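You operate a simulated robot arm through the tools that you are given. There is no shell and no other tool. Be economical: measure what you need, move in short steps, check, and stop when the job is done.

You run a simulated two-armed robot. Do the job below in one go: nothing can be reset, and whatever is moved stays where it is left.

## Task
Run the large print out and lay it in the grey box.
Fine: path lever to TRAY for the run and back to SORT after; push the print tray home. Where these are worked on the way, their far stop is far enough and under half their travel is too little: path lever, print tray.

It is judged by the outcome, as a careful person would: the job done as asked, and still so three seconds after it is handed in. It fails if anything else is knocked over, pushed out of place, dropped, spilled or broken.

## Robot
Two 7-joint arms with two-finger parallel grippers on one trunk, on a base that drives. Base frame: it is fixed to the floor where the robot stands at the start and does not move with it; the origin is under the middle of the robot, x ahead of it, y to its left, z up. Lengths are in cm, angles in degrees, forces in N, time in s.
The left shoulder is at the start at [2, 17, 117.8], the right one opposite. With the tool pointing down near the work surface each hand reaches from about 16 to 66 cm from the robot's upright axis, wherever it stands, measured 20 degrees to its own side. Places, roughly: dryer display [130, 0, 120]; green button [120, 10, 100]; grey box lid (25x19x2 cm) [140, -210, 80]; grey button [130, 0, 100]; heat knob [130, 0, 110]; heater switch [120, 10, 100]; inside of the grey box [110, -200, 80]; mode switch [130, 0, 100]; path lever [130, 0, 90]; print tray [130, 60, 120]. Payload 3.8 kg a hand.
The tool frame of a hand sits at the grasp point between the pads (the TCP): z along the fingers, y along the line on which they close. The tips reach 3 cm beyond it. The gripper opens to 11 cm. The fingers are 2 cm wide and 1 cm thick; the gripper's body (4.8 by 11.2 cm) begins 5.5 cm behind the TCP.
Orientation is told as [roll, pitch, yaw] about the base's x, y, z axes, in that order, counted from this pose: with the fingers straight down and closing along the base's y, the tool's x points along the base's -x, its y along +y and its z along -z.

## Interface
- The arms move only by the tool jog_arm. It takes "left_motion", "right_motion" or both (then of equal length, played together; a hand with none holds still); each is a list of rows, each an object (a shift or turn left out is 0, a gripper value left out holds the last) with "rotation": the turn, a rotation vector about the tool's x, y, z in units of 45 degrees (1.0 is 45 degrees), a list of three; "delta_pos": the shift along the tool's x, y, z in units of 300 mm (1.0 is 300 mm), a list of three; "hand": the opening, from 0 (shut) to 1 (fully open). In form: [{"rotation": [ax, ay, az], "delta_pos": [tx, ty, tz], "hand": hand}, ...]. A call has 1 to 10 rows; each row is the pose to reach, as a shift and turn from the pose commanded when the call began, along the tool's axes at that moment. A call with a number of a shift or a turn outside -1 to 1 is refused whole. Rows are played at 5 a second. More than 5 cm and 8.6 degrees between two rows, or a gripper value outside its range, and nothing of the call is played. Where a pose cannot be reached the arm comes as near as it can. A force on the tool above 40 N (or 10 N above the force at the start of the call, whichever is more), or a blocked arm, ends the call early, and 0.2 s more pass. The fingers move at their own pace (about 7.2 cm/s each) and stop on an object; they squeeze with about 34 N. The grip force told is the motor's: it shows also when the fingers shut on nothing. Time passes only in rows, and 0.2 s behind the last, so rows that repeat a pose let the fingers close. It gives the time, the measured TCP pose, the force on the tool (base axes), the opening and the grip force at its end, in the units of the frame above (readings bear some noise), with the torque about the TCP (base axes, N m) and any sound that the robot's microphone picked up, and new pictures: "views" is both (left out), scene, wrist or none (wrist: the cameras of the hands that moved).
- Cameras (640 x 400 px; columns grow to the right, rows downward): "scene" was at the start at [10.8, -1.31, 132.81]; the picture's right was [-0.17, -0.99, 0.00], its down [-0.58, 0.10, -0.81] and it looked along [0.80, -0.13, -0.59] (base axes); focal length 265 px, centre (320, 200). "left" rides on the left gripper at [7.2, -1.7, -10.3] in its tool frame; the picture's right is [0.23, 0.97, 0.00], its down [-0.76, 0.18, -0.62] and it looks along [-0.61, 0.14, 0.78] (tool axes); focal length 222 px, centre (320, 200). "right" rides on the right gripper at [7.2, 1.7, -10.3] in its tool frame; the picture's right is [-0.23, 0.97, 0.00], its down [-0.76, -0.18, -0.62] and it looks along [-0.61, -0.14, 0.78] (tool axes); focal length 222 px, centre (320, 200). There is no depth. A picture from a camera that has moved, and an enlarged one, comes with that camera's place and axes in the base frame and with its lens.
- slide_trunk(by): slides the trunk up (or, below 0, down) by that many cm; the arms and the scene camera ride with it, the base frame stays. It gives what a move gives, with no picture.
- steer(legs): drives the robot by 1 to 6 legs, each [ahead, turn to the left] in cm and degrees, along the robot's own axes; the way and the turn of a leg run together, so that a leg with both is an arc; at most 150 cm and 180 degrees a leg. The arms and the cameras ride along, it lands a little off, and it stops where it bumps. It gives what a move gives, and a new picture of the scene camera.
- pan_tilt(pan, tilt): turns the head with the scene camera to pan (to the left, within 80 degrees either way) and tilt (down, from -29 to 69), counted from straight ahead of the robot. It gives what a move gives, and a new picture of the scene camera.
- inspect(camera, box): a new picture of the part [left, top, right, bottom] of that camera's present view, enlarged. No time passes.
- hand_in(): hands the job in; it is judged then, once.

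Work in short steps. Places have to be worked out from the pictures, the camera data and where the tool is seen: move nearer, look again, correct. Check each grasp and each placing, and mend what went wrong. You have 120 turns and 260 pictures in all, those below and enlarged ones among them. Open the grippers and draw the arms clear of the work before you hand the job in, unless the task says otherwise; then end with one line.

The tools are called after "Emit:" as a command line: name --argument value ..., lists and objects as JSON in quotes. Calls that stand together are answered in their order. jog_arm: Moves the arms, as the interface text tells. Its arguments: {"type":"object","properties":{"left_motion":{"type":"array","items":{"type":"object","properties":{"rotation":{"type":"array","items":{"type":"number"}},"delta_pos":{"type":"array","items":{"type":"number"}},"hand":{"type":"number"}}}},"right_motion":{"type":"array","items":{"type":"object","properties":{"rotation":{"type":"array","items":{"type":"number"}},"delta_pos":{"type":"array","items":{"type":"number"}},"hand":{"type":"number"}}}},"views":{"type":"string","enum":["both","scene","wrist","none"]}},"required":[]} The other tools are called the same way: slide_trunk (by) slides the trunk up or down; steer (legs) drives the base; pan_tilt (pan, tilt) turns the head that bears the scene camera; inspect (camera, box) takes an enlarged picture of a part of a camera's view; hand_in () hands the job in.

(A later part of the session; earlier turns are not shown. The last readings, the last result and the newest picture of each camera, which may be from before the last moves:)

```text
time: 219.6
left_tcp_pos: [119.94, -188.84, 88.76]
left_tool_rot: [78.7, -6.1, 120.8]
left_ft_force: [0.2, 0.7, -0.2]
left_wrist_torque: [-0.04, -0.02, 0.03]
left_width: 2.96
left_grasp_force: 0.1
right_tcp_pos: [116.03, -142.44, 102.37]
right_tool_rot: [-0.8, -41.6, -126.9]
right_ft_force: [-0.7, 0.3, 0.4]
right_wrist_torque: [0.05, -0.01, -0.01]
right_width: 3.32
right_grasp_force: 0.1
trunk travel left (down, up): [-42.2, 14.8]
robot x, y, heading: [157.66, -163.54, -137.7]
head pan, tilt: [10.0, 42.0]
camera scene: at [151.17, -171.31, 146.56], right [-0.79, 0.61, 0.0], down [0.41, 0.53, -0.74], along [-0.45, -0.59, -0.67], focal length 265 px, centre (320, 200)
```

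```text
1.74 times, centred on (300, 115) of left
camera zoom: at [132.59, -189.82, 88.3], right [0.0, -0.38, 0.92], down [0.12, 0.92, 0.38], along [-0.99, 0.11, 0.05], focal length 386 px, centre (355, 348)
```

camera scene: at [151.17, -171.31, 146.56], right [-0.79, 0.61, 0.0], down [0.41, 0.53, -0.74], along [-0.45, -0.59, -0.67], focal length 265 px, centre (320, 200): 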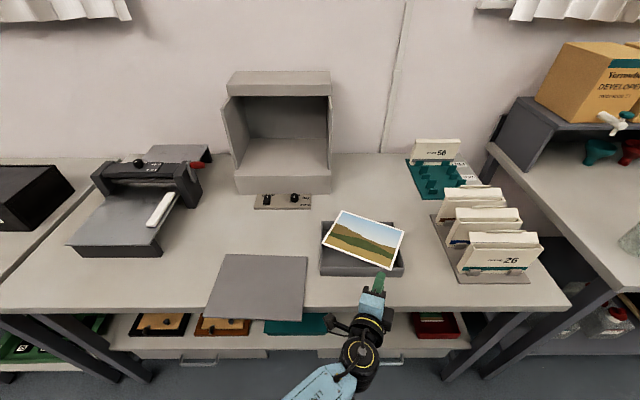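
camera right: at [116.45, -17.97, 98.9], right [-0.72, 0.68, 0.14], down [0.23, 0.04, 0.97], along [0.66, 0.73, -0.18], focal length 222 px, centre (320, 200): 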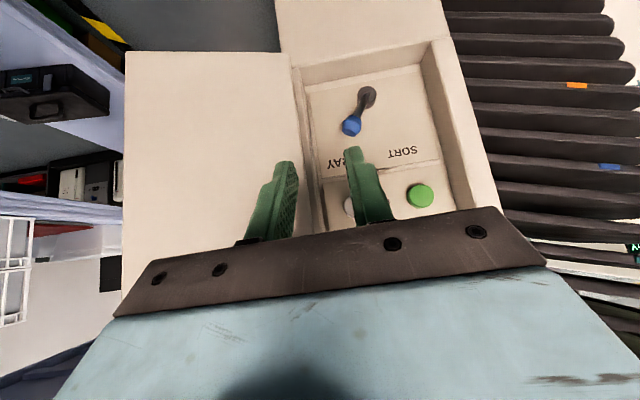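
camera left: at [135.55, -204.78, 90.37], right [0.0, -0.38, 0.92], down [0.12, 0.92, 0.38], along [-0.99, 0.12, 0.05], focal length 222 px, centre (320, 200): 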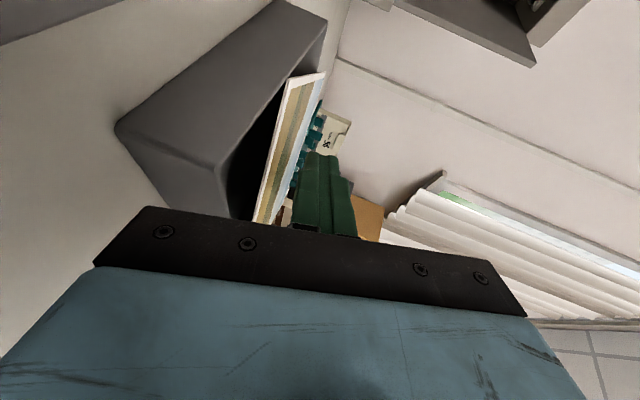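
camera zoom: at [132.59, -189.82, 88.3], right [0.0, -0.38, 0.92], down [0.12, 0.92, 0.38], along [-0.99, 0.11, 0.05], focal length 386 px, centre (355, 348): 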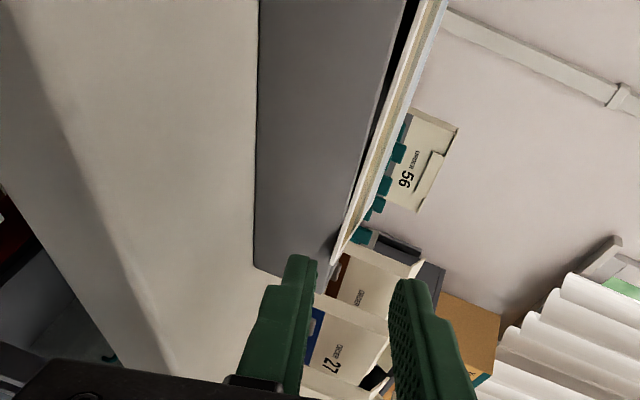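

The corner overhangs the near rim slightly. I advance 4.4 cm (0.7 cm right) and pinch it.

Emit:
jog_arm --left_motion '[{"delta_pos": [-0.025, 0, 0.06]}, {"delta_pos": [-0.025, 0, 0.11]}, {"delta_pos": [-0.025, 0, 0.147]}, {"delta_pos": [-0.025, 0, 0.147], "hand": 0}, {"delta_pos": [-0.025, 0, 0.147], "hand": 0}, {"delta_pos": [-0.025, 0, 0.147], "hand": 0}]' --views "none"

Emit:
inspect --camera "scene" --box '[260, 180, 440, 310]'

Emit:
inspect --camera "left" --box '[220, 60, 420, 240]'

```text
time: 221.0
left_tcp_pos: [115.75, -190.33, 87.75]
left_tool_rot: [78.6, -6.2, 120.8]
left_ft_force: [1.2, 0.4, -0.1]
left_wrist_torque: [-0.04, 0.01, -0.02]
left_width: 0.0
left_grasp_force: 34.3
right_tcp_pos: [116.04, -142.33, 102.35]
right_tool_rot: [-0.7, -41.6, -126.9]
right_ft_force: [0.9, 0.2, -0.1]
right_wrist_torque: [-0.02, -0.02, -0.02]
right_width: 3.3
right_grasp_force: 0.0
trunk travel left (down, up): [-42.2, 14.8]
robot x, y, heading: [157.72, -163.48, -137.7]
head pan, tilt: [10.0, 42.0]
```

```text
3.08 times, centred on (350, 245) of scene
camera zoom: at [151.16, -171.32, 146.56], right [-0.79, 0.61, 0.0], down [0.41, 0.53, -0.74], along [-0.45, -0.59, -0.67], focal length 815 px, centre (228, 62)
```

zoom: 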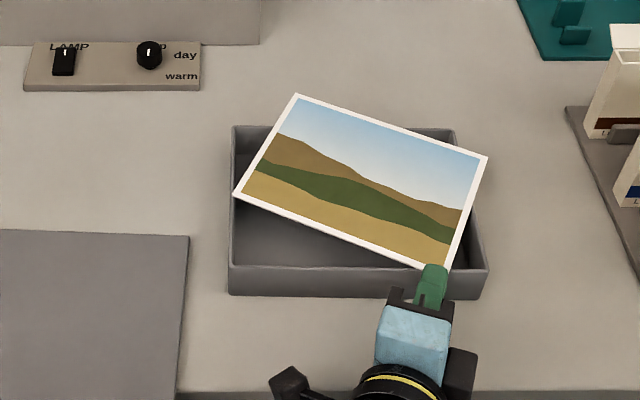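

```text
2.22 times, centred on (320, 150) of left
camera zoom: at [128.31, -191.22, 87.32], right [0.0, -0.38, 0.92], down [0.12, 0.92, 0.38], along [-0.99, 0.11, 0.05], focal length 494 px, centre (320, 311)
```

zoom: 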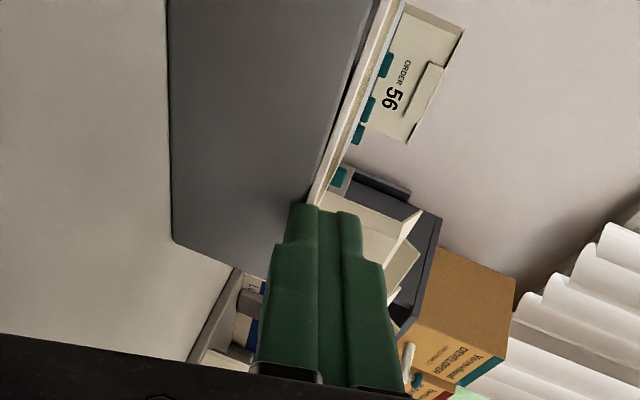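

Just short. I open 2 cm, advance 0.8 cm and close again.

Emit:
jog_arm --left_motion '[{"hand": 0.16}, {"hand": 0.16}, {"delta_pos": [-0.003, 0, 0.015]}, {"delta_pos": [-0.005, 0, 0.03]}, {"delta_pos": [-0.005, 0, 0.03], "hand": 0}, {"delta_pos": [-0.005, 0, 0.03], "hand": 0}]' --views "none"

Emit:
inspect --camera "left" --box '[220, 60, 420, 240]'

```text
time: 222.4
left_tcp_pos: [114.84, -190.58, 87.79]
left_tool_rot: [78.8, -6.1, 120.7]
left_ft_force: [0.3, -0.5, 3.4]
left_wrist_torque: [-0.61, -0.19, 0.03]
left_width: 0.27
left_grasp_force: 33.8
right_tcp_pos: [116.08, -142.31, 102.41]
right_tool_rot: [-0.7, -41.7, -127.0]
right_ft_force: [0.3, -0.1, -0.1]
right_wrist_torque: [-0.01, 0.0, -0.03]
right_width: 3.29
right_grasp_force: 0.1
trunk travel left (down, up): [-42.2, 14.8]
robot x, y, heading: [157.69, -163.46, -137.5]
head pan, tilt: [10.0, 42.0]
```

```text
2.22 times, centred on (320, 150) of left
camera zoom: at [127.47, -191.49, 87.26], right [0.0, -0.38, 0.93], down [0.12, 0.92, 0.38], along [-0.99, 0.11, 0.05], focal length 494 px, centre (320, 311)
```

zoom: 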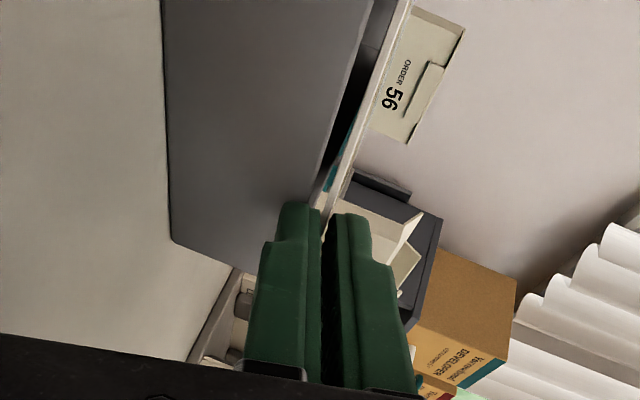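

Pinched (0.27 cm). I lift 2.5 cm, rotate the print +25° about vertical and shift it over the box.

Emit:
jog_arm --left_motion '[{"delta_pos": [-0.005, 0.04, -0.008]}, {"delta_pos": [-0.009, 0.081, -0.016]}, {"delta_pos": [-0.03, 0.084, 0.015], "rotation": [-0.012, 0.108, -0.022]}, {"delta_pos": [-0.05, 0.087, 0.04], "rotation": [-0.024, 0.216, -0.044]}, {"delta_pos": [-0.07, 0.09, 0.065], "rotation": [-0.037, 0.325, -0.066]}, {"delta_pos": [-0.09, 0.093, 0.09], "rotation": [-0.049, 0.433, -0.088]}, {"delta_pos": [-0.103, 0.096, 0.108], "rotation": [-0.061, 0.541, -0.11]}, {"delta_pos": [-0.103, 0.096, 0.108], "rotation": [-0.061, 0.541, -0.11]}]' --views "none"

Emit:
inspect --camera "scene" --box '[260, 180, 440, 310]'

```text
time: 223.6
left_tcp_pos: [114.19, -192.09, 88.05]
left_tool_rot: [79.1, -2.8, 133.6]
left_ft_force: [3.8, 5.4, 16.7]
left_wrist_torque: [-0.48, 0.04, 0.09]
left_width: 0.16
left_grasp_force: 33.9
right_tcp_pos: [116.05, -142.27, 102.49]
right_tool_rot: [-0.7, -41.7, -126.8]
right_ft_force: [-0.3, -0.1, 0.5]
right_wrist_torque: [0.01, 0.03, 0.0]
right_width: 3.3
right_grasp_force: 0.0
trunk travel left (down, up): [-42.2, 14.8]
robot x, y, heading: [157.91, -163.7, -137.7]
head pan, tilt: [10.0, 42.0]
stopped in row 5 (left hand): the force on the tool passed its limit at 53 N (the readings are from after the stop); the commanded pose is now the measured one
```

```text
3.08 times, centred on (350, 245) of scene
camera zoom: at [151.24, -171.28, 146.58], right [-0.79, 0.61, 0.0], down [0.41, 0.53, -0.74], along [-0.45, -0.59, -0.67], focal length 815 px, centre (228, 62)
```

zoom: 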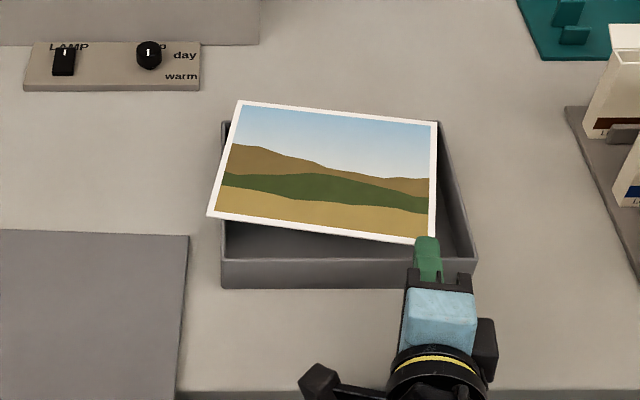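

The print is nearly aligned now but something loads the hand. I lift straight up 3 cm and check.

Emit:
jog_arm --left_motion '[{"delta_pos": [-0.003, 0.03, -0.006]}, {"delta_pos": [-0.006, 0.065, -0.013]}, {"delta_pos": [-0.009, 0.1, -0.02]}, {"delta_pos": [-0.009, 0.1, -0.02]}]' --views "wrist"

Emit:
inspect --camera "scene" --box '[260, 180, 440, 310]'

```text
time: 224.6
left_tcp_pos: [113.67, -191.77, 91.02]
left_tool_rot: [78.6, -2.9, 133.6]
left_ft_force: [-0.8, -0.4, -0.1]
left_wrist_torque: [-0.03, -0.02, -0.03]
left_width: 0.15
left_grasp_force: 33.7
right_tcp_pos: [115.98, -142.29, 102.39]
right_tool_rot: [-0.7, -41.6, -127.0]
right_ft_force: [0.1, 0.9, 0.7]
right_wrist_torque: [-0.04, -0.01, 0.01]
right_width: 3.29
right_grasp_force: 0.0
trunk travel left (down, up): [-42.2, 14.8]
robot x, y, heading: [157.44, -163.6, -137.4]
head pan, tilt: [10.0, 42.0]
camera left: at [126.3, -189.71, 90.93], right [0.05, -0.33, 0.94], down [-0.1, 0.94, 0.34], along [-0.99, -0.11, 0.02], focal length 222 px, centre (320, 200)
```

left: 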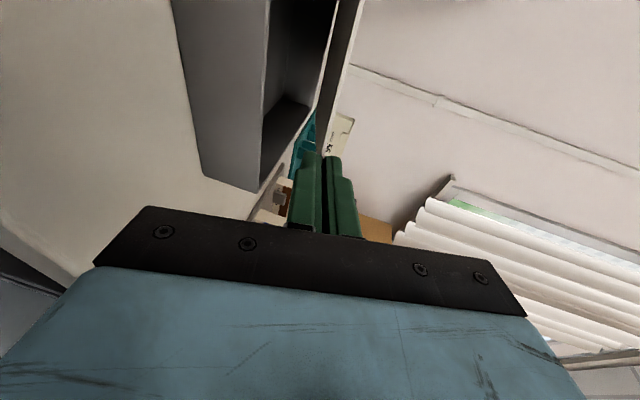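

```text
3.08 times, centred on (350, 245) of scene
camera zoom: at [151.12, -171.31, 146.56], right [-0.79, 0.61, 0.0], down [0.41, 0.53, -0.74], along [-0.45, -0.59, -0.67], focal length 815 px, centre (228, 62)
```

zoom: 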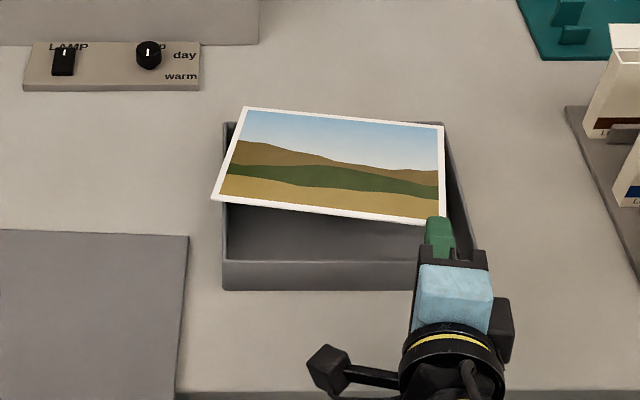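

Held freely now. I rotate 6° more and shift (-1.6,+1.9), lowering 1 cm, then verify alignment.

Emit:
jog_arm --left_motion '[{"delta_pos": [-0.04, 0, 0], "rotation": [-0.003, 0.065, -0.013]}, {"delta_pos": [-0.081, -0.01, 0.002], "rotation": [-0.007, 0.13, -0.026]}, {"delta_pos": [-0.081, -0.038, 0.002], "rotation": [-0.007, 0.13, -0.026]}, {"delta_pos": [-0.081, -0.038, 0.002], "rotation": [-0.007, 0.13, -0.026]}]' --views "none"

Emit:
inspect --camera "scene" --box '[260, 180, 440, 310]'

```text
time: 225.3
left_tcp_pos: [114.91, -192.66, 88.1]
left_tool_rot: [78.8, 0.3, 138.3]
left_ft_force: [2.3, 8.7, 25.4]
left_wrist_torque: [-0.38, 0.56, -0.04]
left_width: 0.15
left_grasp_force: 33.9
left hand out of reach, approached as far as the arm can: row 2, 3
right_tcp_pos: [116.17, -142.22, 102.4]
right_tool_rot: [-0.7, -41.8, -126.9]
right_ft_force: [1.0, -0.1, -0.2]
right_wrist_torque: [0.01, -0.02, -0.04]
right_width: 3.31
right_grasp_force: 0.0
trunk travel left (down, up): [-42.2, 14.8]
robot x, y, heading: [157.88, -163.66, -137.7]
head pan, tilt: [10.0, 42.0]
stopped in row 3 (left hand): the force on the tool passed its limit at 48 N (the readings are from after the stop); the commanded pose is now the measured one
```

```text
3.08 times, centred on (350, 245) of scene
camera zoom: at [151.31, -171.11, 146.6], right [-0.79, 0.61, 0.0], down [0.41, 0.53, -0.74], along [-0.46, -0.59, -0.67], focal length 815 px, centre (228, 62)
```

zoom: 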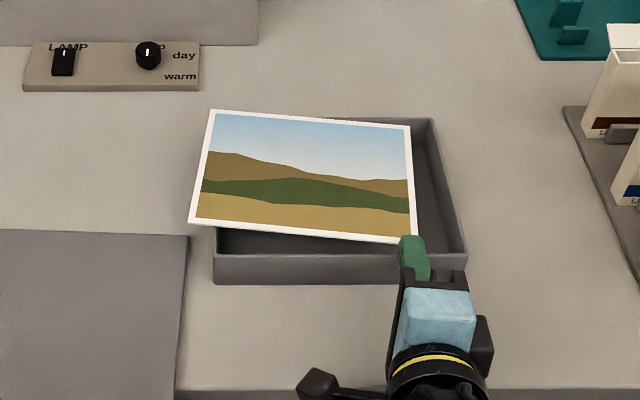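

The arm is at its joint limit there. I'll use the base instead: raise the trunk 3 cm, then turn the base −3°, which shifts the print right where needed.

Emit:
slide_trunk --by 3.5

Emit:
steer --legs '[[0, -3]]'

Emit:
inspect --camera "scene" --box '[240, 170, 420, 300]'

```text
time: 226.1
left_tcp_pos: [115.01, -192.99, 91.06]
left_tool_rot: [78.1, 0.5, 138.6]
left_ft_force: [0.1, -0.9, -0.2]
left_wrist_torque: [0.03, 0.03, 0.04]
left_width: 0.16
left_grasp_force: 33.9
right_tcp_pos: [116.05, -142.29, 105.97]
right_tool_rot: [-0.7, -41.6, -126.8]
right_ft_force: [-0.6, -0.7, 0.0]
right_wrist_torque: [-0.01, -0.02, -0.02]
right_width: 3.3
right_grasp_force: 0.1
trunk travel left (down, up): [-45.7, 11.3]
robot x, y, heading: [157.29, -163.28, -137.7]
head pan, tilt: [10.0, 42.0]
```

```text
time: 226.9
left_tcp_pos: [113.56, -190.76, 91.13]
left_tool_rot: [78.2, 0.4, 135.6]
left_ft_force: [1.0, 0.1, -0.5]
left_wrist_torque: [0.03, 0.04, -0.02]
left_width: 0.15
left_grasp_force: 34.0
right_tcp_pos: [117.22, -139.97, 105.96]
right_tool_rot: [-0.8, -41.6, -130.0]
right_ft_force: [0.5, -0.7, -0.1]
right_wrist_torque: [0.0, -0.02, 0.03]
right_width: 3.29
right_grasp_force: 0.1
trunk travel left (down, up): [-45.7, 11.3]
robot x, y, heading: [157.92, -163.07, -140.6]
head pan, tilt: [10.0, 42.0]
camera scene: at [150.72, -170.92, 150.06], right [-0.76, 0.65, 0.0], down [0.44, 0.51, -0.74], along [-0.48, -0.56, -0.67], focal length 265 px, centre (320, 200)
```

scene: 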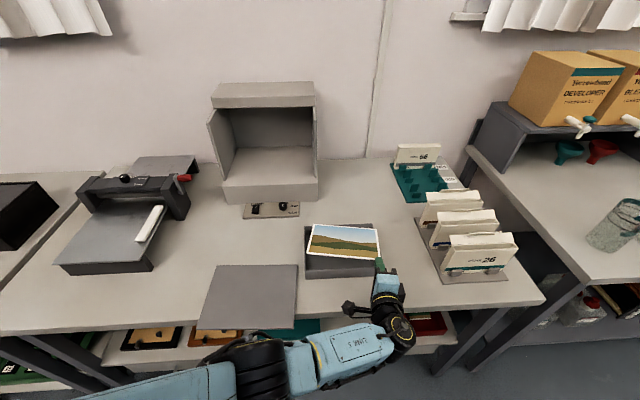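

```text
3.08 times, centred on (330, 235) of scene
camera zoom: at [150.72, -170.92, 150.06], right [-0.76, 0.65, 0.0], down [0.44, 0.51, -0.74], along [-0.48, -0.56, -0.67], focal length 815 px, centre (289, 92)
```

zoom: 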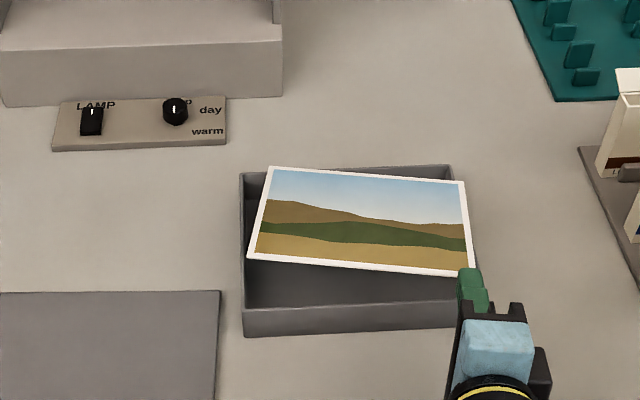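

Alignment is close: it needs ~2 cm away from me and ~0.8 cm left. I shift, lower 1 cm, open, and draw the fingers straight back.

Emit:
jog_arm --left_motion '[{"delta_pos": [0.017, 0.006, 0.03]}, {"delta_pos": [0.034, 0.013, 0.062]}, {"delta_pos": [0.034, -0.018, 0.068]}, {"delta_pos": [0.034, -0.018, 0.068], "hand": 0.1}, {"delta_pos": [0.034, -0.018, 0.068], "hand": 0.2}, {"delta_pos": [0.034, -0.018, 0.068], "hand": 0.2}, {"delta_pos": [0.034, -0.018, -0.03]}, {"delta_pos": [0.034, -0.018, -0.16]}, {"delta_pos": [0.034, 0.0, -0.3]}]' --views "scene"

Emit:
inspect --camera "scene" --box '[240, 170, 420, 300]'

```text
time: 228.9
left_tcp_pos: [120.37, -185.05, 93.03]
left_tool_rot: [78.2, 0.5, 135.6]
left_ft_force: [0.3, 0.4, 0.6]
left_wrist_torque: [0.0, -0.03, 0.04]
left_width: 2.21
left_grasp_force: 0.1
right_tcp_pos: [117.14, -140.07, 105.83]
right_tool_rot: [-0.7, -41.6, -130.0]
right_ft_force: [0.3, 1.2, 0.2]
right_wrist_torque: [0.01, 0.01, 0.01]
right_width: 3.32
right_grasp_force: 0.0
trunk travel left (down, up): [-45.7, 11.3]
robot x, y, heading: [158.1, -163.88, -140.6]
head pan, tilt: [10.0, 42.0]
camera scene: at [150.78, -170.83, 150.07], right [-0.76, 0.65, 0.0], down [0.44, 0.51, -0.74], along [-0.49, -0.56, -0.67], focal length 265 px, centre (320, 200)
```

scene: 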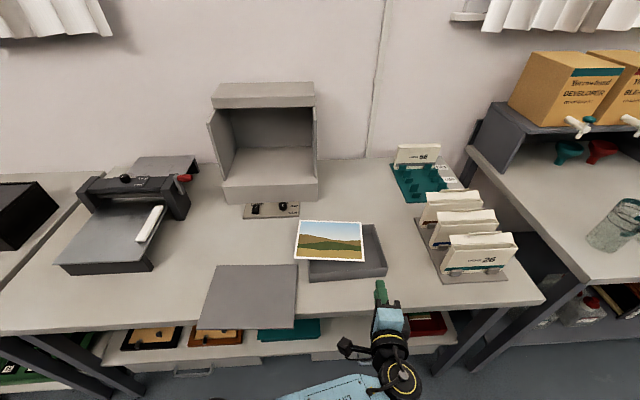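

```text
3.08 times, centred on (330, 235) of scene
camera zoom: at [150.78, -170.83, 150.07], right [-0.76, 0.65, 0.0], down [0.44, 0.51, -0.74], along [-0.49, -0.56, -0.67], focal length 815 px, centre (289, 92)
```

zoom: 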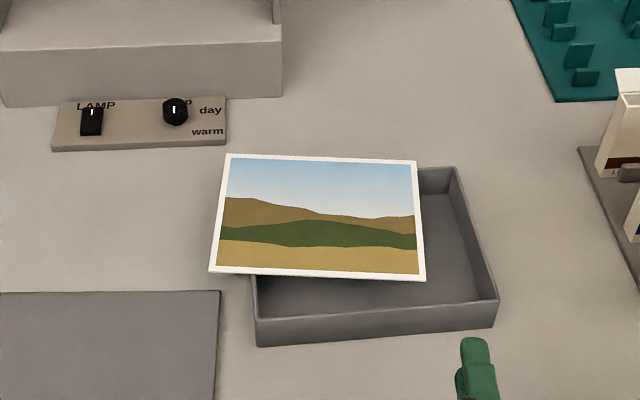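

The box and print shifted: the print now overhangs the box's left wall by ~4 cm, which allows a firm grip there. I go around, and pinch its near-left corner area ([124.5,-209.5]).

Emit:
jog_arm --left_motion '[{"delta_pos": [0.14, 0.03, 0.045], "hand": 0.32}, {"delta_pos": [0.28, 0.05, 0.09]}, {"delta_pos": [0.42, 0.05, 0.13]}, {"delta_pos": [0.56, 0.03, 0.18]}, {"delta_pos": [0.667, -0.03, 0.219]}, {"delta_pos": [0.667, -0.08, 0.219]}, {"delta_pos": [0.667, -0.08, 0.34]}, {"delta_pos": [0.667, -0.08, 0.452]}, {"delta_pos": [0.667, -0.08, 0.452], "hand": 0}, {"delta_pos": [0.667, -0.08, 0.452], "hand": 0}]' --views "wrist"

Emit:
inspect --camera "scene" --box '[220, 160, 420, 300]'

```text
time: 231.1
left_tcp_pos: [125.62, -208.5, 88.25]
left_tool_rot: [78.5, 0.4, 135.5]
left_ft_force: [1.4, -0.6, 5.9]
left_wrist_torque: [-0.22, 0.92, 0.09]
left_width: 0.3
left_grasp_force: 34.6
right_tcp_pos: [117.37, -140.1, 105.95]
right_tool_rot: [-0.6, -41.6, -129.9]
right_ft_force: [0.3, -0.1, 0.2]
right_wrist_torque: [-0.03, 0.0, 0.02]
right_width: 3.31
right_grasp_force: 0.1
trunk travel left (down, up): [-45.7, 11.3]
robot x, y, heading: [157.96, -163.54, -140.8]
head pan, tilt: [10.0, 42.0]
camera left: at [138.09, -206.08, 88.64], right [0.02, -0.3, 0.96], down [-0.14, 0.94, 0.3], along [-0.99, -0.14, -0.02], focal length 222 px, centre (320, 200)
```

left: 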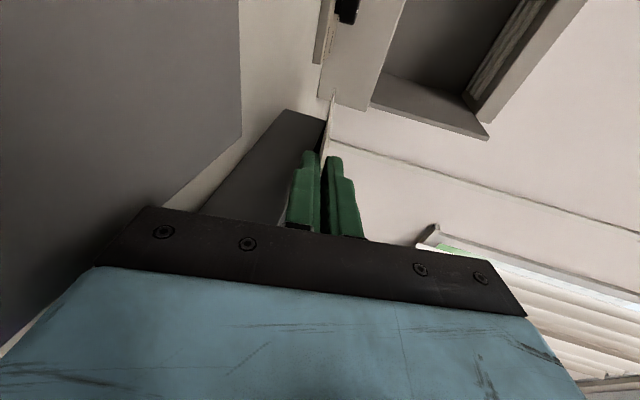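

```text
2.86 times, centred on (320, 230) of scene
camera zoom: at [150.76, -170.88, 150.07], right [-0.76, 0.65, 0.0], down [0.44, 0.51, -0.74], along [-0.48, -0.56, -0.67], focal length 756 px, centre (320, 114)
```

zoom: 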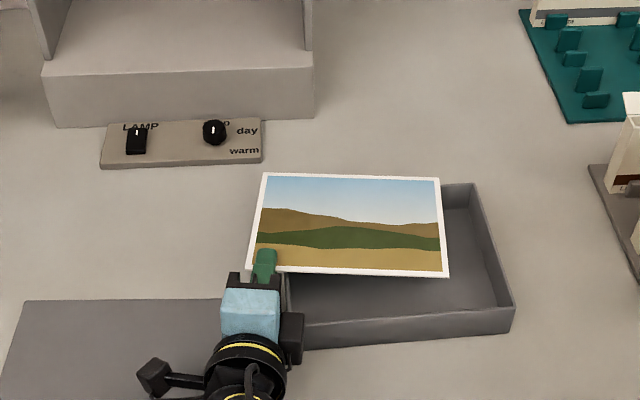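

Firm grip this time. I lift 3.5 cm, shift it right/near over the box and rotate +8°.

Emit:
jog_arm --left_motion '[{"delta_pos": [0, 0.06, -0.012]}, {"delta_pos": [0, 0.114, -0.024]}, {"delta_pos": [-0.06, 0.108, -0.055], "rotation": [0, 0.058, -0.012]}, {"delta_pos": [-0.13, 0.1, -0.09], "rotation": [0, 0.116, -0.024]}, {"delta_pos": [-0.19, 0.095, -0.116], "rotation": [0, 0.174, -0.036]}, {"delta_pos": [-0.19, 0.095, -0.116], "rotation": [0, 0.174, -0.036]}]' --views "none"

Emit:
inspect --camera "scene" --box '[220, 160, 420, 300]'

```text
time: 232.5
left_tcp_pos: [123.68, -202.4, 91.54]
left_tool_rot: [78.2, 0.3, 143.7]
left_ft_force: [0.3, -0.5, -0.9]
left_wrist_torque: [-0.02, -0.09, 0.0]
left_width: 0.15
left_grasp_force: 33.8
right_tcp_pos: [117.3, -140.21, 105.9]
right_tool_rot: [-0.6, -41.6, -130.0]
right_ft_force: [0.5, -0.4, 0.2]
right_wrist_torque: [-0.03, 0.0, 0.01]
right_width: 3.3
right_grasp_force: 0.1
trunk travel left (down, up): [-45.7, 11.3]
robot x, y, heading: [158.04, -163.46, -140.8]
head pan, tilt: [10.0, 42.0]
```

```text
2.86 times, centred on (320, 230) of scene
camera zoom: at [150.72, -170.98, 150.06], right [-0.76, 0.65, 0.0], down [0.44, 0.51, -0.74], along [-0.48, -0.56, -0.67], focal length 756 px, centre (320, 114)
```

zoom: 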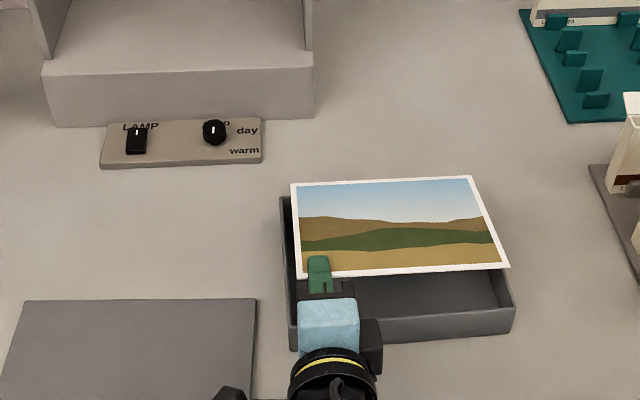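

Print is now squared over the box with margins on all sides. I lower 2 cm, open, and withdraw the fingers straight back.

Emit:
jog_arm --left_motion '[{"delta_pos": [0, -0.03, 0.015]}, {"delta_pos": [0, -0.062, 0.03]}, {"delta_pos": [0, -0.062, 0.03], "hand": 0.08}, {"delta_pos": [0, -0.062, 0.03], "hand": 0.16}, {"delta_pos": [0, -0.062, 0.03], "hand": 0.16}, {"delta_pos": [0, -0.062, -0.04]}, {"delta_pos": [0, -0.05, -0.14]}, {"delta_pos": [0, 0, -0.28]}, {"delta_pos": [0, 0.1, -0.38]}]' --views "none"

Emit:
inspect --camera "scene" --box '[220, 160, 420, 300]'

```text
time: 234.5
left_tcp_pos: [129.94, -193.3, 96.97]
left_tool_rot: [78.3, 0.5, 143.6]
left_ft_force: [0.3, 0.3, -0.5]
left_wrist_torque: [0.01, -0.01, -0.02]
left_width: 1.74
left_grasp_force: 0.0
right_tcp_pos: [117.31, -140.18, 105.89]
right_tool_rot: [-0.8, -41.6, -129.9]
right_ft_force: [-0.1, 0.5, -0.2]
right_wrist_torque: [-0.01, 0.0, -0.01]
right_width: 3.3
right_grasp_force: 0.0
trunk travel left (down, up): [-45.7, 11.3]
robot x, y, heading: [157.32, -163.39, -140.9]
head pan, tilt: [10.0, 42.0]
```

```text
2.86 times, centred on (320, 230) of scene
camera zoom: at [150.71, -170.88, 150.07], right [-0.76, 0.65, 0.0], down [0.44, 0.51, -0.74], along [-0.48, -0.56, -0.67], focal length 756 px, centre (320, 114)
```

zoom: 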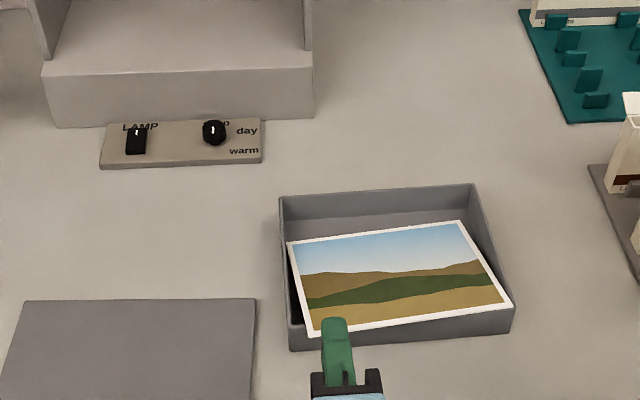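

The print is in the box but its near edge still leans on the near rim (out ~2 cm at left). I close the fingers and nudge that edge 3–4 cm away from me, just above rim height.

Emit:
jog_arm --left_motion '[{"delta_pos": [-0.07, -0.09, 0.06], "hand": 0}, {"delta_pos": [-0.13, -0.18, 0.12]}, {"delta_pos": [-0.19, -0.262, 0.182]}, {"delta_pos": [-0.19, -0.25, 0.24]}, {"delta_pos": [-0.19, -0.24, 0.29]}, {"delta_pos": [-0.19, -0.228, 0.345]}, {"delta_pos": [-0.19, -0.21, 0.25]}, {"delta_pos": [-0.19, -0.1, 0.15]}, {"delta_pos": [-0.15, 0.0, 0.05]}]' --views "none"

Emit:
inspect --camera "scene" --box '[220, 160, 420, 300]'

```text
time: 236.5
left_tcp_pos: [125.84, -192.28, 96.6]
left_tool_rot: [78.2, 0.5, 143.6]
left_ft_force: [0.1, -0.4, 0.8]
left_wrist_torque: [0.03, 0.01, -0.04]
left_width: 0.0
left_grasp_force: 34.1
right_tcp_pos: [117.35, -140.14, 105.78]
right_tool_rot: [-0.7, -41.7, -129.7]
right_ft_force: [0.7, -0.2, -0.2]
right_wrist_torque: [-0.04, 0.01, 0.0]
right_width: 3.3
right_grasp_force: 0.1
trunk travel left (down, up): [-45.7, 11.3]
robot x, y, heading: [157.89, -163.03, -140.5]
head pan, tilt: [10.0, 42.0]
```

```text
2.86 times, centred on (320, 230) of scene
camera zoom: at [150.82, -170.89, 150.07], right [-0.76, 0.65, 0.0], down [0.44, 0.51, -0.74], along [-0.49, -0.56, -0.67], focal length 756 px, centre (320, 114)
```

zoom: 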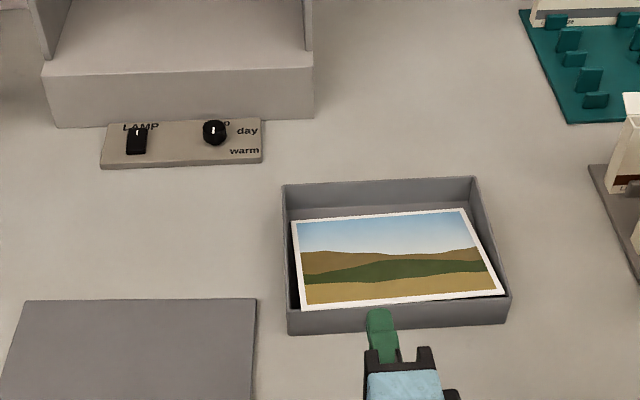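

The print is inside, but its near-right corner seems to rest on the rim. I turn the base −5° and repeat the nudge near the right end, slightly further.

Emit:
steer --legs '[[0, -5]]'

Emit:
jog_arm --left_motion '[{"delta_pos": [-0.02, -0.13, 0.06]}, {"delta_pos": [-0.04, -0.262, 0.132]}, {"delta_pos": [-0.04, -0.25, 0.2]}, {"delta_pos": [-0.04, -0.235, 0.28]}, {"delta_pos": [-0.04, -0.218, 0.345]}, {"delta_pos": [-0.04, -0.2, 0.25]}, {"delta_pos": [-0.03, -0.1, 0.13]}, {"delta_pos": [0, 0.05, 0]}]' --views "none"

Emit:
inspect --camera "scene" --box '[200, 150, 400, 290]'

```text
time: 237.4
left_tcp_pos: [123.41, -189.45, 96.64]
left_tool_rot: [78.3, 0.4, 138.7]
left_ft_force: [-0.6, 1.2, -0.4]
left_wrist_torque: [0.03, 0.0, 0.0]
left_width: 0.01
left_grasp_force: 34.3
right_tcp_pos: [119.44, -136.59, 105.88]
right_tool_rot: [-0.7, -41.7, -134.9]
right_ft_force: [-0.5, -0.4, 0.2]
right_wrist_torque: [-0.02, -0.02, 0.02]
right_width: 3.31
right_grasp_force: 0.0
trunk travel left (down, up): [-45.7, 11.3]
robot x, y, heading: [158.02, -163.27, -145.7]
head pan, tilt: [10.0, 42.0]
camera scene: at [150.11, -170.27, 150.07], right [-0.7, 0.71, 0.0], down [0.48, 0.47, -0.74], along [-0.53, -0.52, -0.67], focal length 265 px, centre (320, 200)
```

scene: 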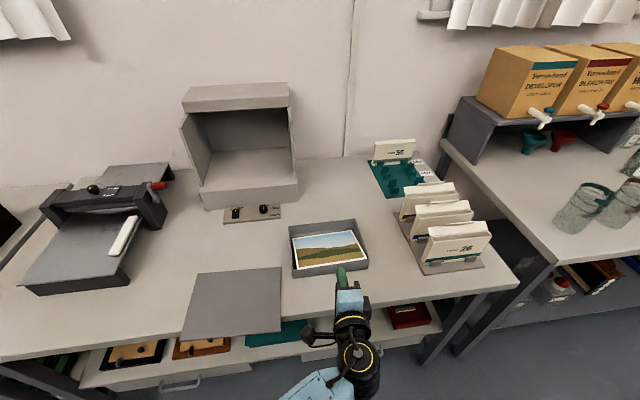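

```text
refused: row 8 steps farther than a row can; nothing moved
```

```text
2.86 times, centred on (300, 220) of scene
camera zoom: at [150.11, -170.27, 150.07], right [-0.7, 0.71, 0.0], down [0.48, 0.47, -0.74], along [-0.53, -0.52, -0.67], focal length 756 px, centre (377, 143)
```

zoom: 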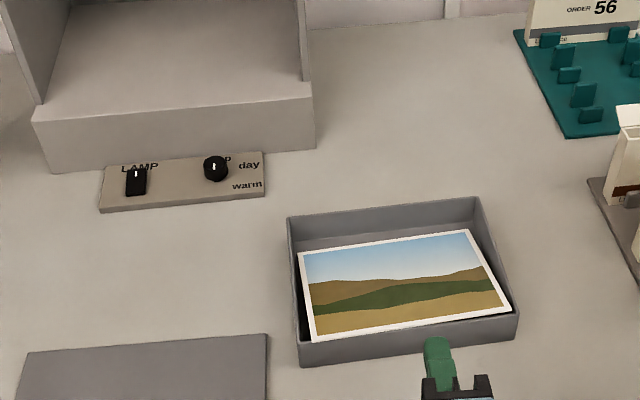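

Rows refused; I repeat the nudge with smaller retreat steps.

Emit:
jog_arm --left_motion '[{"delta_pos": [-0.02, -0.13, 0.06]}, {"delta_pos": [-0.04, -0.262, 0.132]}, {"delta_pos": [-0.04, -0.25, 0.2]}, {"delta_pos": [-0.04, -0.235, 0.28]}, {"delta_pos": [-0.04, -0.215, 0.355]}, {"delta_pos": [-0.04, -0.2, 0.25]}, {"delta_pos": [-0.03, -0.1, 0.15]}, {"delta_pos": [-0.02, 0, 0.05]}]' --views "none"

Emit:
inspect --camera "scene" --box '[200, 150, 400, 290]'

```text
time: 239.2
left_tcp_pos: [121.8, -190.15, 96.52]
left_tool_rot: [78.2, 0.6, 138.7]
left_ft_force: [-0.2, -0.2, -0.5]
left_wrist_torque: [0.0, 0.01, 0.03]
left_width: 0.0
left_grasp_force: 33.7
right_tcp_pos: [119.45, -136.72, 105.93]
right_tool_rot: [-0.6, -41.6, -134.9]
right_ft_force: [-0.2, 0.9, -0.4]
right_wrist_torque: [0.03, 0.0, 0.01]
right_width: 3.3
right_grasp_force: 0.0
trunk travel left (down, up): [-45.7, 11.3]
robot x, y, heading: [157.81, -163.29, -145.7]
head pan, tilt: [10.0, 42.0]
```

```text
2.86 times, centred on (300, 220) of scene
camera zoom: at [150.14, -170.24, 150.07], right [-0.7, 0.71, 0.0], down [0.48, 0.47, -0.74], along [-0.53, -0.52, -0.67], focal length 756 px, centre (377, 143)
```

zoom: 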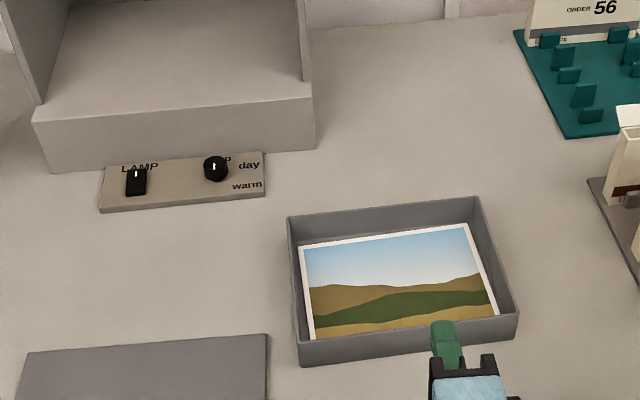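

The print now lies flat inside the box. Next: raise and move the left hand left, before returning to push the tray home.

Emit:
jog_arm --left_motion '[{"delta_pos": [0.0, 0.1, -0.08]}, {"delta_pos": [0.07, 0.2, -0.12]}, {"delta_pos": [0.14, 0.31, -0.15]}, {"delta_pos": [0.21, 0.42, -0.17]}, {"delta_pos": [0.28, 0.53, -0.17]}, {"delta_pos": [0.35, 0.6, -0.17]}, {"delta_pos": [0.4, 0.65, -0.17]}]' --views "none"

Emit:
slide_trunk --by 8

```text
time: 240.8
left_tcp_pos: [131.35, -196.88, 116.45]
left_tool_rot: [78.2, 0.5, 138.6]
left_ft_force: [-0.1, 0.3, 0.0]
left_wrist_torque: [0.01, -0.01, -0.01]
left_width: 0.01
left_grasp_force: 33.6
right_tcp_pos: [119.32, -136.74, 105.76]
right_tool_rot: [-0.7, -41.6, -134.9]
right_ft_force: [0.7, -0.1, 0.0]
right_wrist_torque: [0.02, -0.02, 0.03]
right_width: 3.3
right_grasp_force: 0.1
trunk travel left (down, up): [-45.7, 11.3]
robot x, y, heading: [157.99, -163.59, -145.6]
head pan, tilt: [10.0, 42.0]
```

```text
time: 241.9
left_tcp_pos: [131.5, -196.85, 124.42]
left_tool_rot: [78.2, 0.5, 138.6]
left_ft_force: [-0.8, 0.2, -0.3]
left_wrist_torque: [0.03, -0.01, -0.01]
left_width: 0.04
left_grasp_force: 34.1
right_tcp_pos: [119.38, -136.8, 113.88]
right_tool_rot: [-0.7, -41.6, -135.0]
right_ft_force: [0.0, 0.9, -0.2]
right_wrist_torque: [-0.02, 0.0, -0.04]
right_width: 3.31
right_grasp_force: 0.1
trunk travel left (down, up): [-53.7, 3.3]
robot x, y, heading: [157.63, -163.62, -145.7]
head pan, tilt: [10.0, 42.0]
```

Emit:
steer --legs '[[0, 99.7], [-90, 0], [-90, 0], [0, 93], [61, 0]]'

Emit:
pan_tilt --pan 10 --tilt 32

Emit:
inspect --camera "scene" --box '[260, 130, 440, 260]'

```text
time: 262.6
left_tcp_pos: [104.53, 55.8, 124.59]
left_tool_rot: [78.3, 0.4, -30.1]
left_ft_force: [-0.4, 0.7, 0.7]
left_wrist_torque: [0.02, 0.03, -0.01]
left_width: 0.0
left_grasp_force: 34.0
right_tcp_pos: [127.85, -1.53, 113.65]
right_tool_rot: [-0.6, -40.6, 55.6]
right_ft_force: [-11.6, -11.5, 4.7]
right_wrist_torque: [0.01, -0.2, -0.44]
right_width: 3.17
right_grasp_force: 0.1
trunk travel left (down, up): [-53.7, 3.3]
robot x, y, heading: [85.14, 17.95, 45.5]
head pan, tilt: [10.0, 42.0]
stopped in leg 5: the force on the tool passed its limit at 41 N (the readings are from after the stop); the commanded pose is now the measured one
camera scene: at [91.54, 26.27, 158.07], right [0.82, -0.57, 0.0], down [-0.38, -0.55, -0.74], along [0.42, 0.61, -0.67], focal length 265 px, centre (320, 200)
```

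scene: 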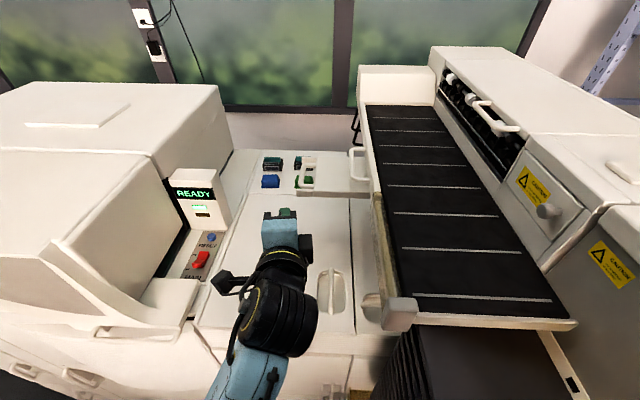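

```text
time: 263.3
left_tcp_pos: [104.54, 55.64, 124.67]
left_tool_rot: [78.4, 0.3, -30.1]
left_ft_force: [-0.5, 0.7, 0.4]
left_wrist_torque: [0.0, 0.0, -0.01]
left_width: 0.03
left_grasp_force: 34.0
right_tcp_pos: [127.8, -1.49, 113.67]
right_tool_rot: [-0.5, -40.8, 55.5]
right_ft_force: [-14.8, -14.2, -1.0]
right_wrist_torque: [0.09, -0.06, -0.59]
right_width: 3.11
right_grasp_force: 0.1
trunk travel left (down, up): [-53.7, 3.3]
robot x, y, heading: [85.1, 17.71, 45.5]
head pan, tilt: [10.0, 32.0]
camera scene: at [91.85, 26.56, 159.59], right [0.82, -0.57, 0.0], down [-0.3, -0.44, -0.85], along [0.48, 0.7, -0.53], focal length 265 px, centre (320, 200)
```

scene: 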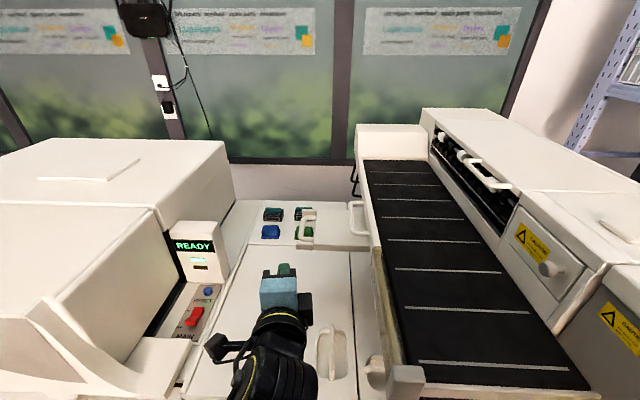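

```text
3.08 times, centred on (350, 195) of scene
camera zoom: at [91.85, 26.56, 159.59], right [0.82, -0.57, 0.0], down [-0.3, -0.44, -0.85], along [0.48, 0.7, -0.53], focal length 815 px, centre (228, 215)
```

zoom: 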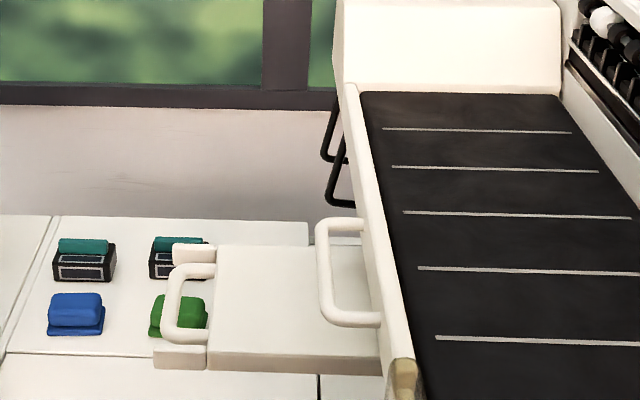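

The right hand overshot to the panel (light contact). I pull it straight back while the left (closed) hand goes to the left side of the tray handle.

Emit:
jog_arm --right_motion '[{"delta_pos": [0.06, 0, -0.054]}, {"delta_pos": [0.12, 0, -0.108]}, {"delta_pos": [0.18, 0, -0.16]}, {"delta_pos": [0.24, 0, -0.215]}, {"delta_pos": [0.249, 0, -0.222]}, {"delta_pos": [0.249, 0, -0.222]}]' --left_motion '[{"delta_pos": [0.01, 0.02, 0.14]}, {"delta_pos": [0.015, 0.03, 0.28]}, {"delta_pos": [0.02, 0.03, 0.42]}, {"delta_pos": [0.023, 0.01, 0.53]}, {"delta_pos": [0.023, -0.026, 0.608]}, {"delta_pos": [0.023, -0.026, 0.608]}]' --views "none"

Emit:
inspect --camera "scene" --box '[260, 130, 440, 260]'

Emit:
inspect --camera "right" --box '[120, 0, 520, 250]'

```text
time: 264.7
left_tcp_pos: [112.65, 71.48, 120.01]
left_tool_rot: [78.3, 0.4, -30.2]
left_ft_force: [-0.2, 0.0, -0.8]
left_wrist_torque: [0.03, 0.02, -0.01]
left_width: 0.02
left_grasp_force: 34.4
right_tcp_pos: [122.26, -9.43, 113.88]
right_tool_rot: [-0.4, -41.0, 55.7]
right_ft_force: [0.1, -0.4, 1.1]
right_wrist_torque: [-0.03, -0.03, 0.01]
right_width: 3.31
right_grasp_force: 0.1
trunk travel left (down, up): [-53.7, 3.3]
robot x, y, heading: [85.76, 17.74, 45.4]
head pan, tilt: [10.0, 32.0]
```

```text
3.08 times, centred on (350, 195) of scene
camera zoom: at [92.08, 26.82, 159.58], right [0.82, -0.57, 0.0], down [-0.3, -0.44, -0.85], along [0.48, 0.7, -0.53], focal length 815 px, centre (228, 215)
```

zoom: 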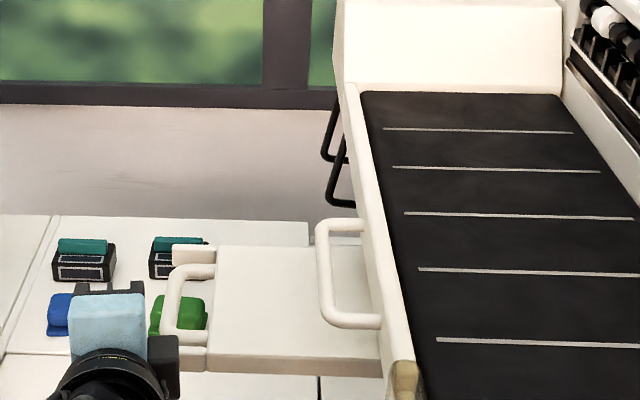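

```text
1.60 times, centred on (320, 125) of right
camera zoom: at [113.98, -18.58, 116.97], right [-0.7, 0.7, 0.14], down [0.24, 0.04, 0.97], along [0.67, 0.72, -0.19], focal length 355 px, centre (320, 320)
```

zoom: 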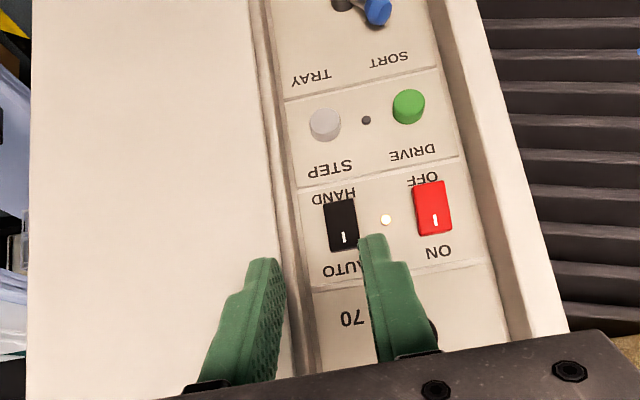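

Panel switches are unchanged, lever at SORT. Now I push the tray home along +t ~10.5 cm.

Emit:
jog_arm --left_motion '[{"delta_pos": [-0.08, -0.002, -0.008]}, {"delta_pos": [-0.15, -0.003, -0.015]}, {"delta_pos": [-0.22, -0.004, -0.022]}, {"delta_pos": [-0.28, -0.006, -0.028]}, {"delta_pos": [-0.33, -0.007, -0.033]}, {"delta_pos": [-0.355, -0.007, -0.036]}, {"delta_pos": [-0.37, -0.007, -0.037]}]' --views "none"

Emit:
inspect --camera "scene" --box '[260, 130, 440, 260]'

```text
time: 266.4
left_tcp_pos: [120.65, 65.94, 120.02]
left_tool_rot: [78.1, 1.1, -28.4]
left_ft_force: [-24.5, 6.9, 4.2]
left_wrist_torque: [-0.04, 0.09, -0.45]
left_width: 0.0
left_grasp_force: 34.2
right_tcp_pos: [122.32, -9.42, 113.86]
right_tool_rot: [-0.6, -41.0, 56.0]
right_ft_force: [0.6, -0.4, -0.2]
right_wrist_torque: [0.04, 0.03, 0.02]
right_width: 3.31
right_grasp_force: 0.1
trunk travel left (down, up): [-53.7, 3.3]
robot x, y, heading: [85.88, 17.93, 45.6]
head pan, tilt: [10.0, 32.0]
stopped in row 7 (left hand): the force on the tool passed its limit at 43 N (the readings are from after the stop); the commanded pose is now the measured one
```

```text
3.08 times, centred on (350, 195) of scene
camera zoom: at [91.78, 26.75, 159.6], right [0.83, -0.56, 0.0], down [-0.3, -0.44, -0.85], along [0.48, 0.7, -0.53], focal length 815 px, centre (228, 215)
```

zoom: 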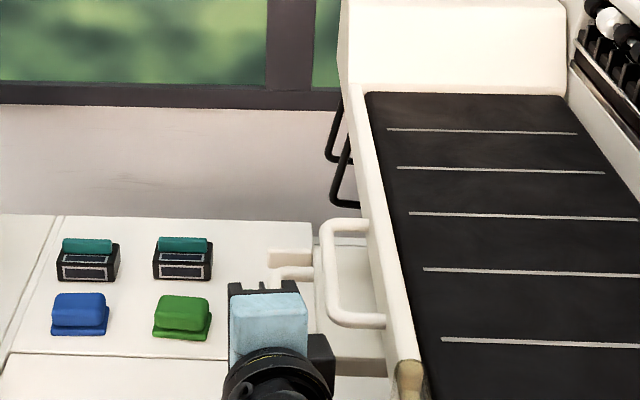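

The tray hit its home stop. I withdraw the left hand (left, back, up) and check tray and panel.

Emit:
jog_arm --left_motion '[{"delta_pos": [0.06, 0, 0]}, {"delta_pos": [0.08, 0.01, -0.12]}, {"delta_pos": [0.1, 0.02, -0.26]}, {"delta_pos": [0.12, 0.08, -0.4]}, {"delta_pos": [0.13, 0.2, -0.5], "hand": 0.3}, {"delta_pos": [0.13, 0.3, -0.55], "hand": 0.3}]' --right_motion '[{"delta_pos": [0, 0, 0]}, {"delta_pos": [0.05, -0.05, -0.05]}, {"delta_pos": [0.1, -0.1, -0.1]}, {"delta_pos": [0.15, -0.15, -0.15]}, {"delta_pos": [0.15, -0.22, -0.15]}, {"delta_pos": [0.15, -0.3, -0.15]}]' --views "none"

Emit:
inspect --camera "scene" --box '[260, 130, 440, 260]'

Emit:
inspect --camera "right" --box '[120, 0, 640, 260]'

```text
time: 267.8
left_tcp_pos: [111.04, 54.9, 132.14]
left_tool_rot: [78.1, 1.0, -29.0]
left_ft_force: [0.5, -0.9, -0.3]
left_wrist_torque: [0.0, 0.02, 0.03]
left_width: 3.33
left_grasp_force: 0.1
right_tcp_pos: [126.01, -19.6, 114.22]
right_tool_rot: [-0.5, -40.9, 55.7]
right_ft_force: [-0.6, -0.4, 0.0]
right_wrist_torque: [0.01, 0.0, 0.02]
right_width: 3.29
right_grasp_force: 0.0
trunk travel left (down, up): [-53.7, 3.3]
robot x, y, heading: [85.58, 18.12, 45.6]
head pan, tilt: [10.0, 32.0]
```

```text
3.08 times, centred on (350, 195) of scene
camera zoom: at [92.16, 26.85, 159.57], right [0.83, -0.56, 0.0], down [-0.3, -0.44, -0.85], along [0.48, 0.7, -0.53], focal length 815 px, centre (228, 215)
```

zoom: 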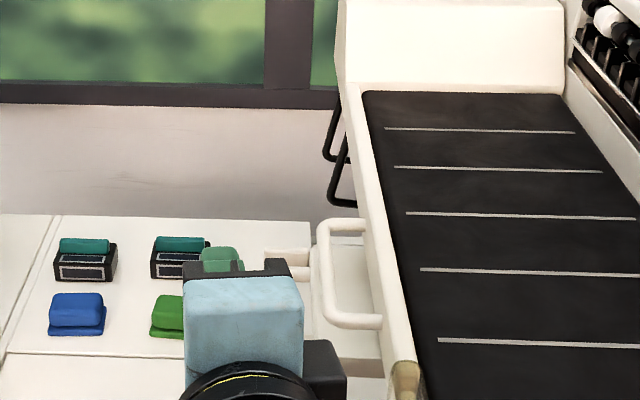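

```text
1.23 times, centred on (380, 130) of right
camera zoom: at [117.73, -28.81, 117.45], right [-0.71, 0.69, 0.14], down [0.24, 0.04, 0.97], along [0.67, 0.72, -0.19], focal length 273 px, centre (246, 286)
```

zoom: 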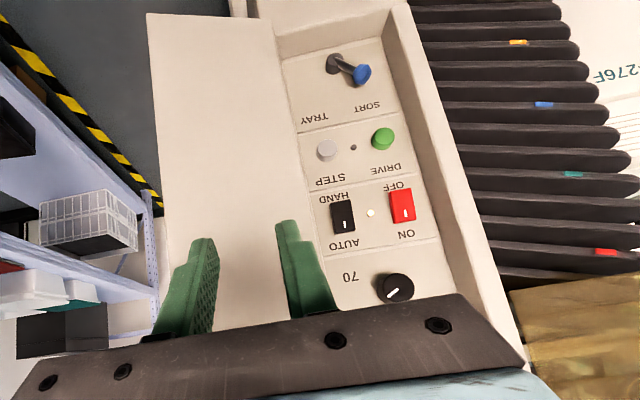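

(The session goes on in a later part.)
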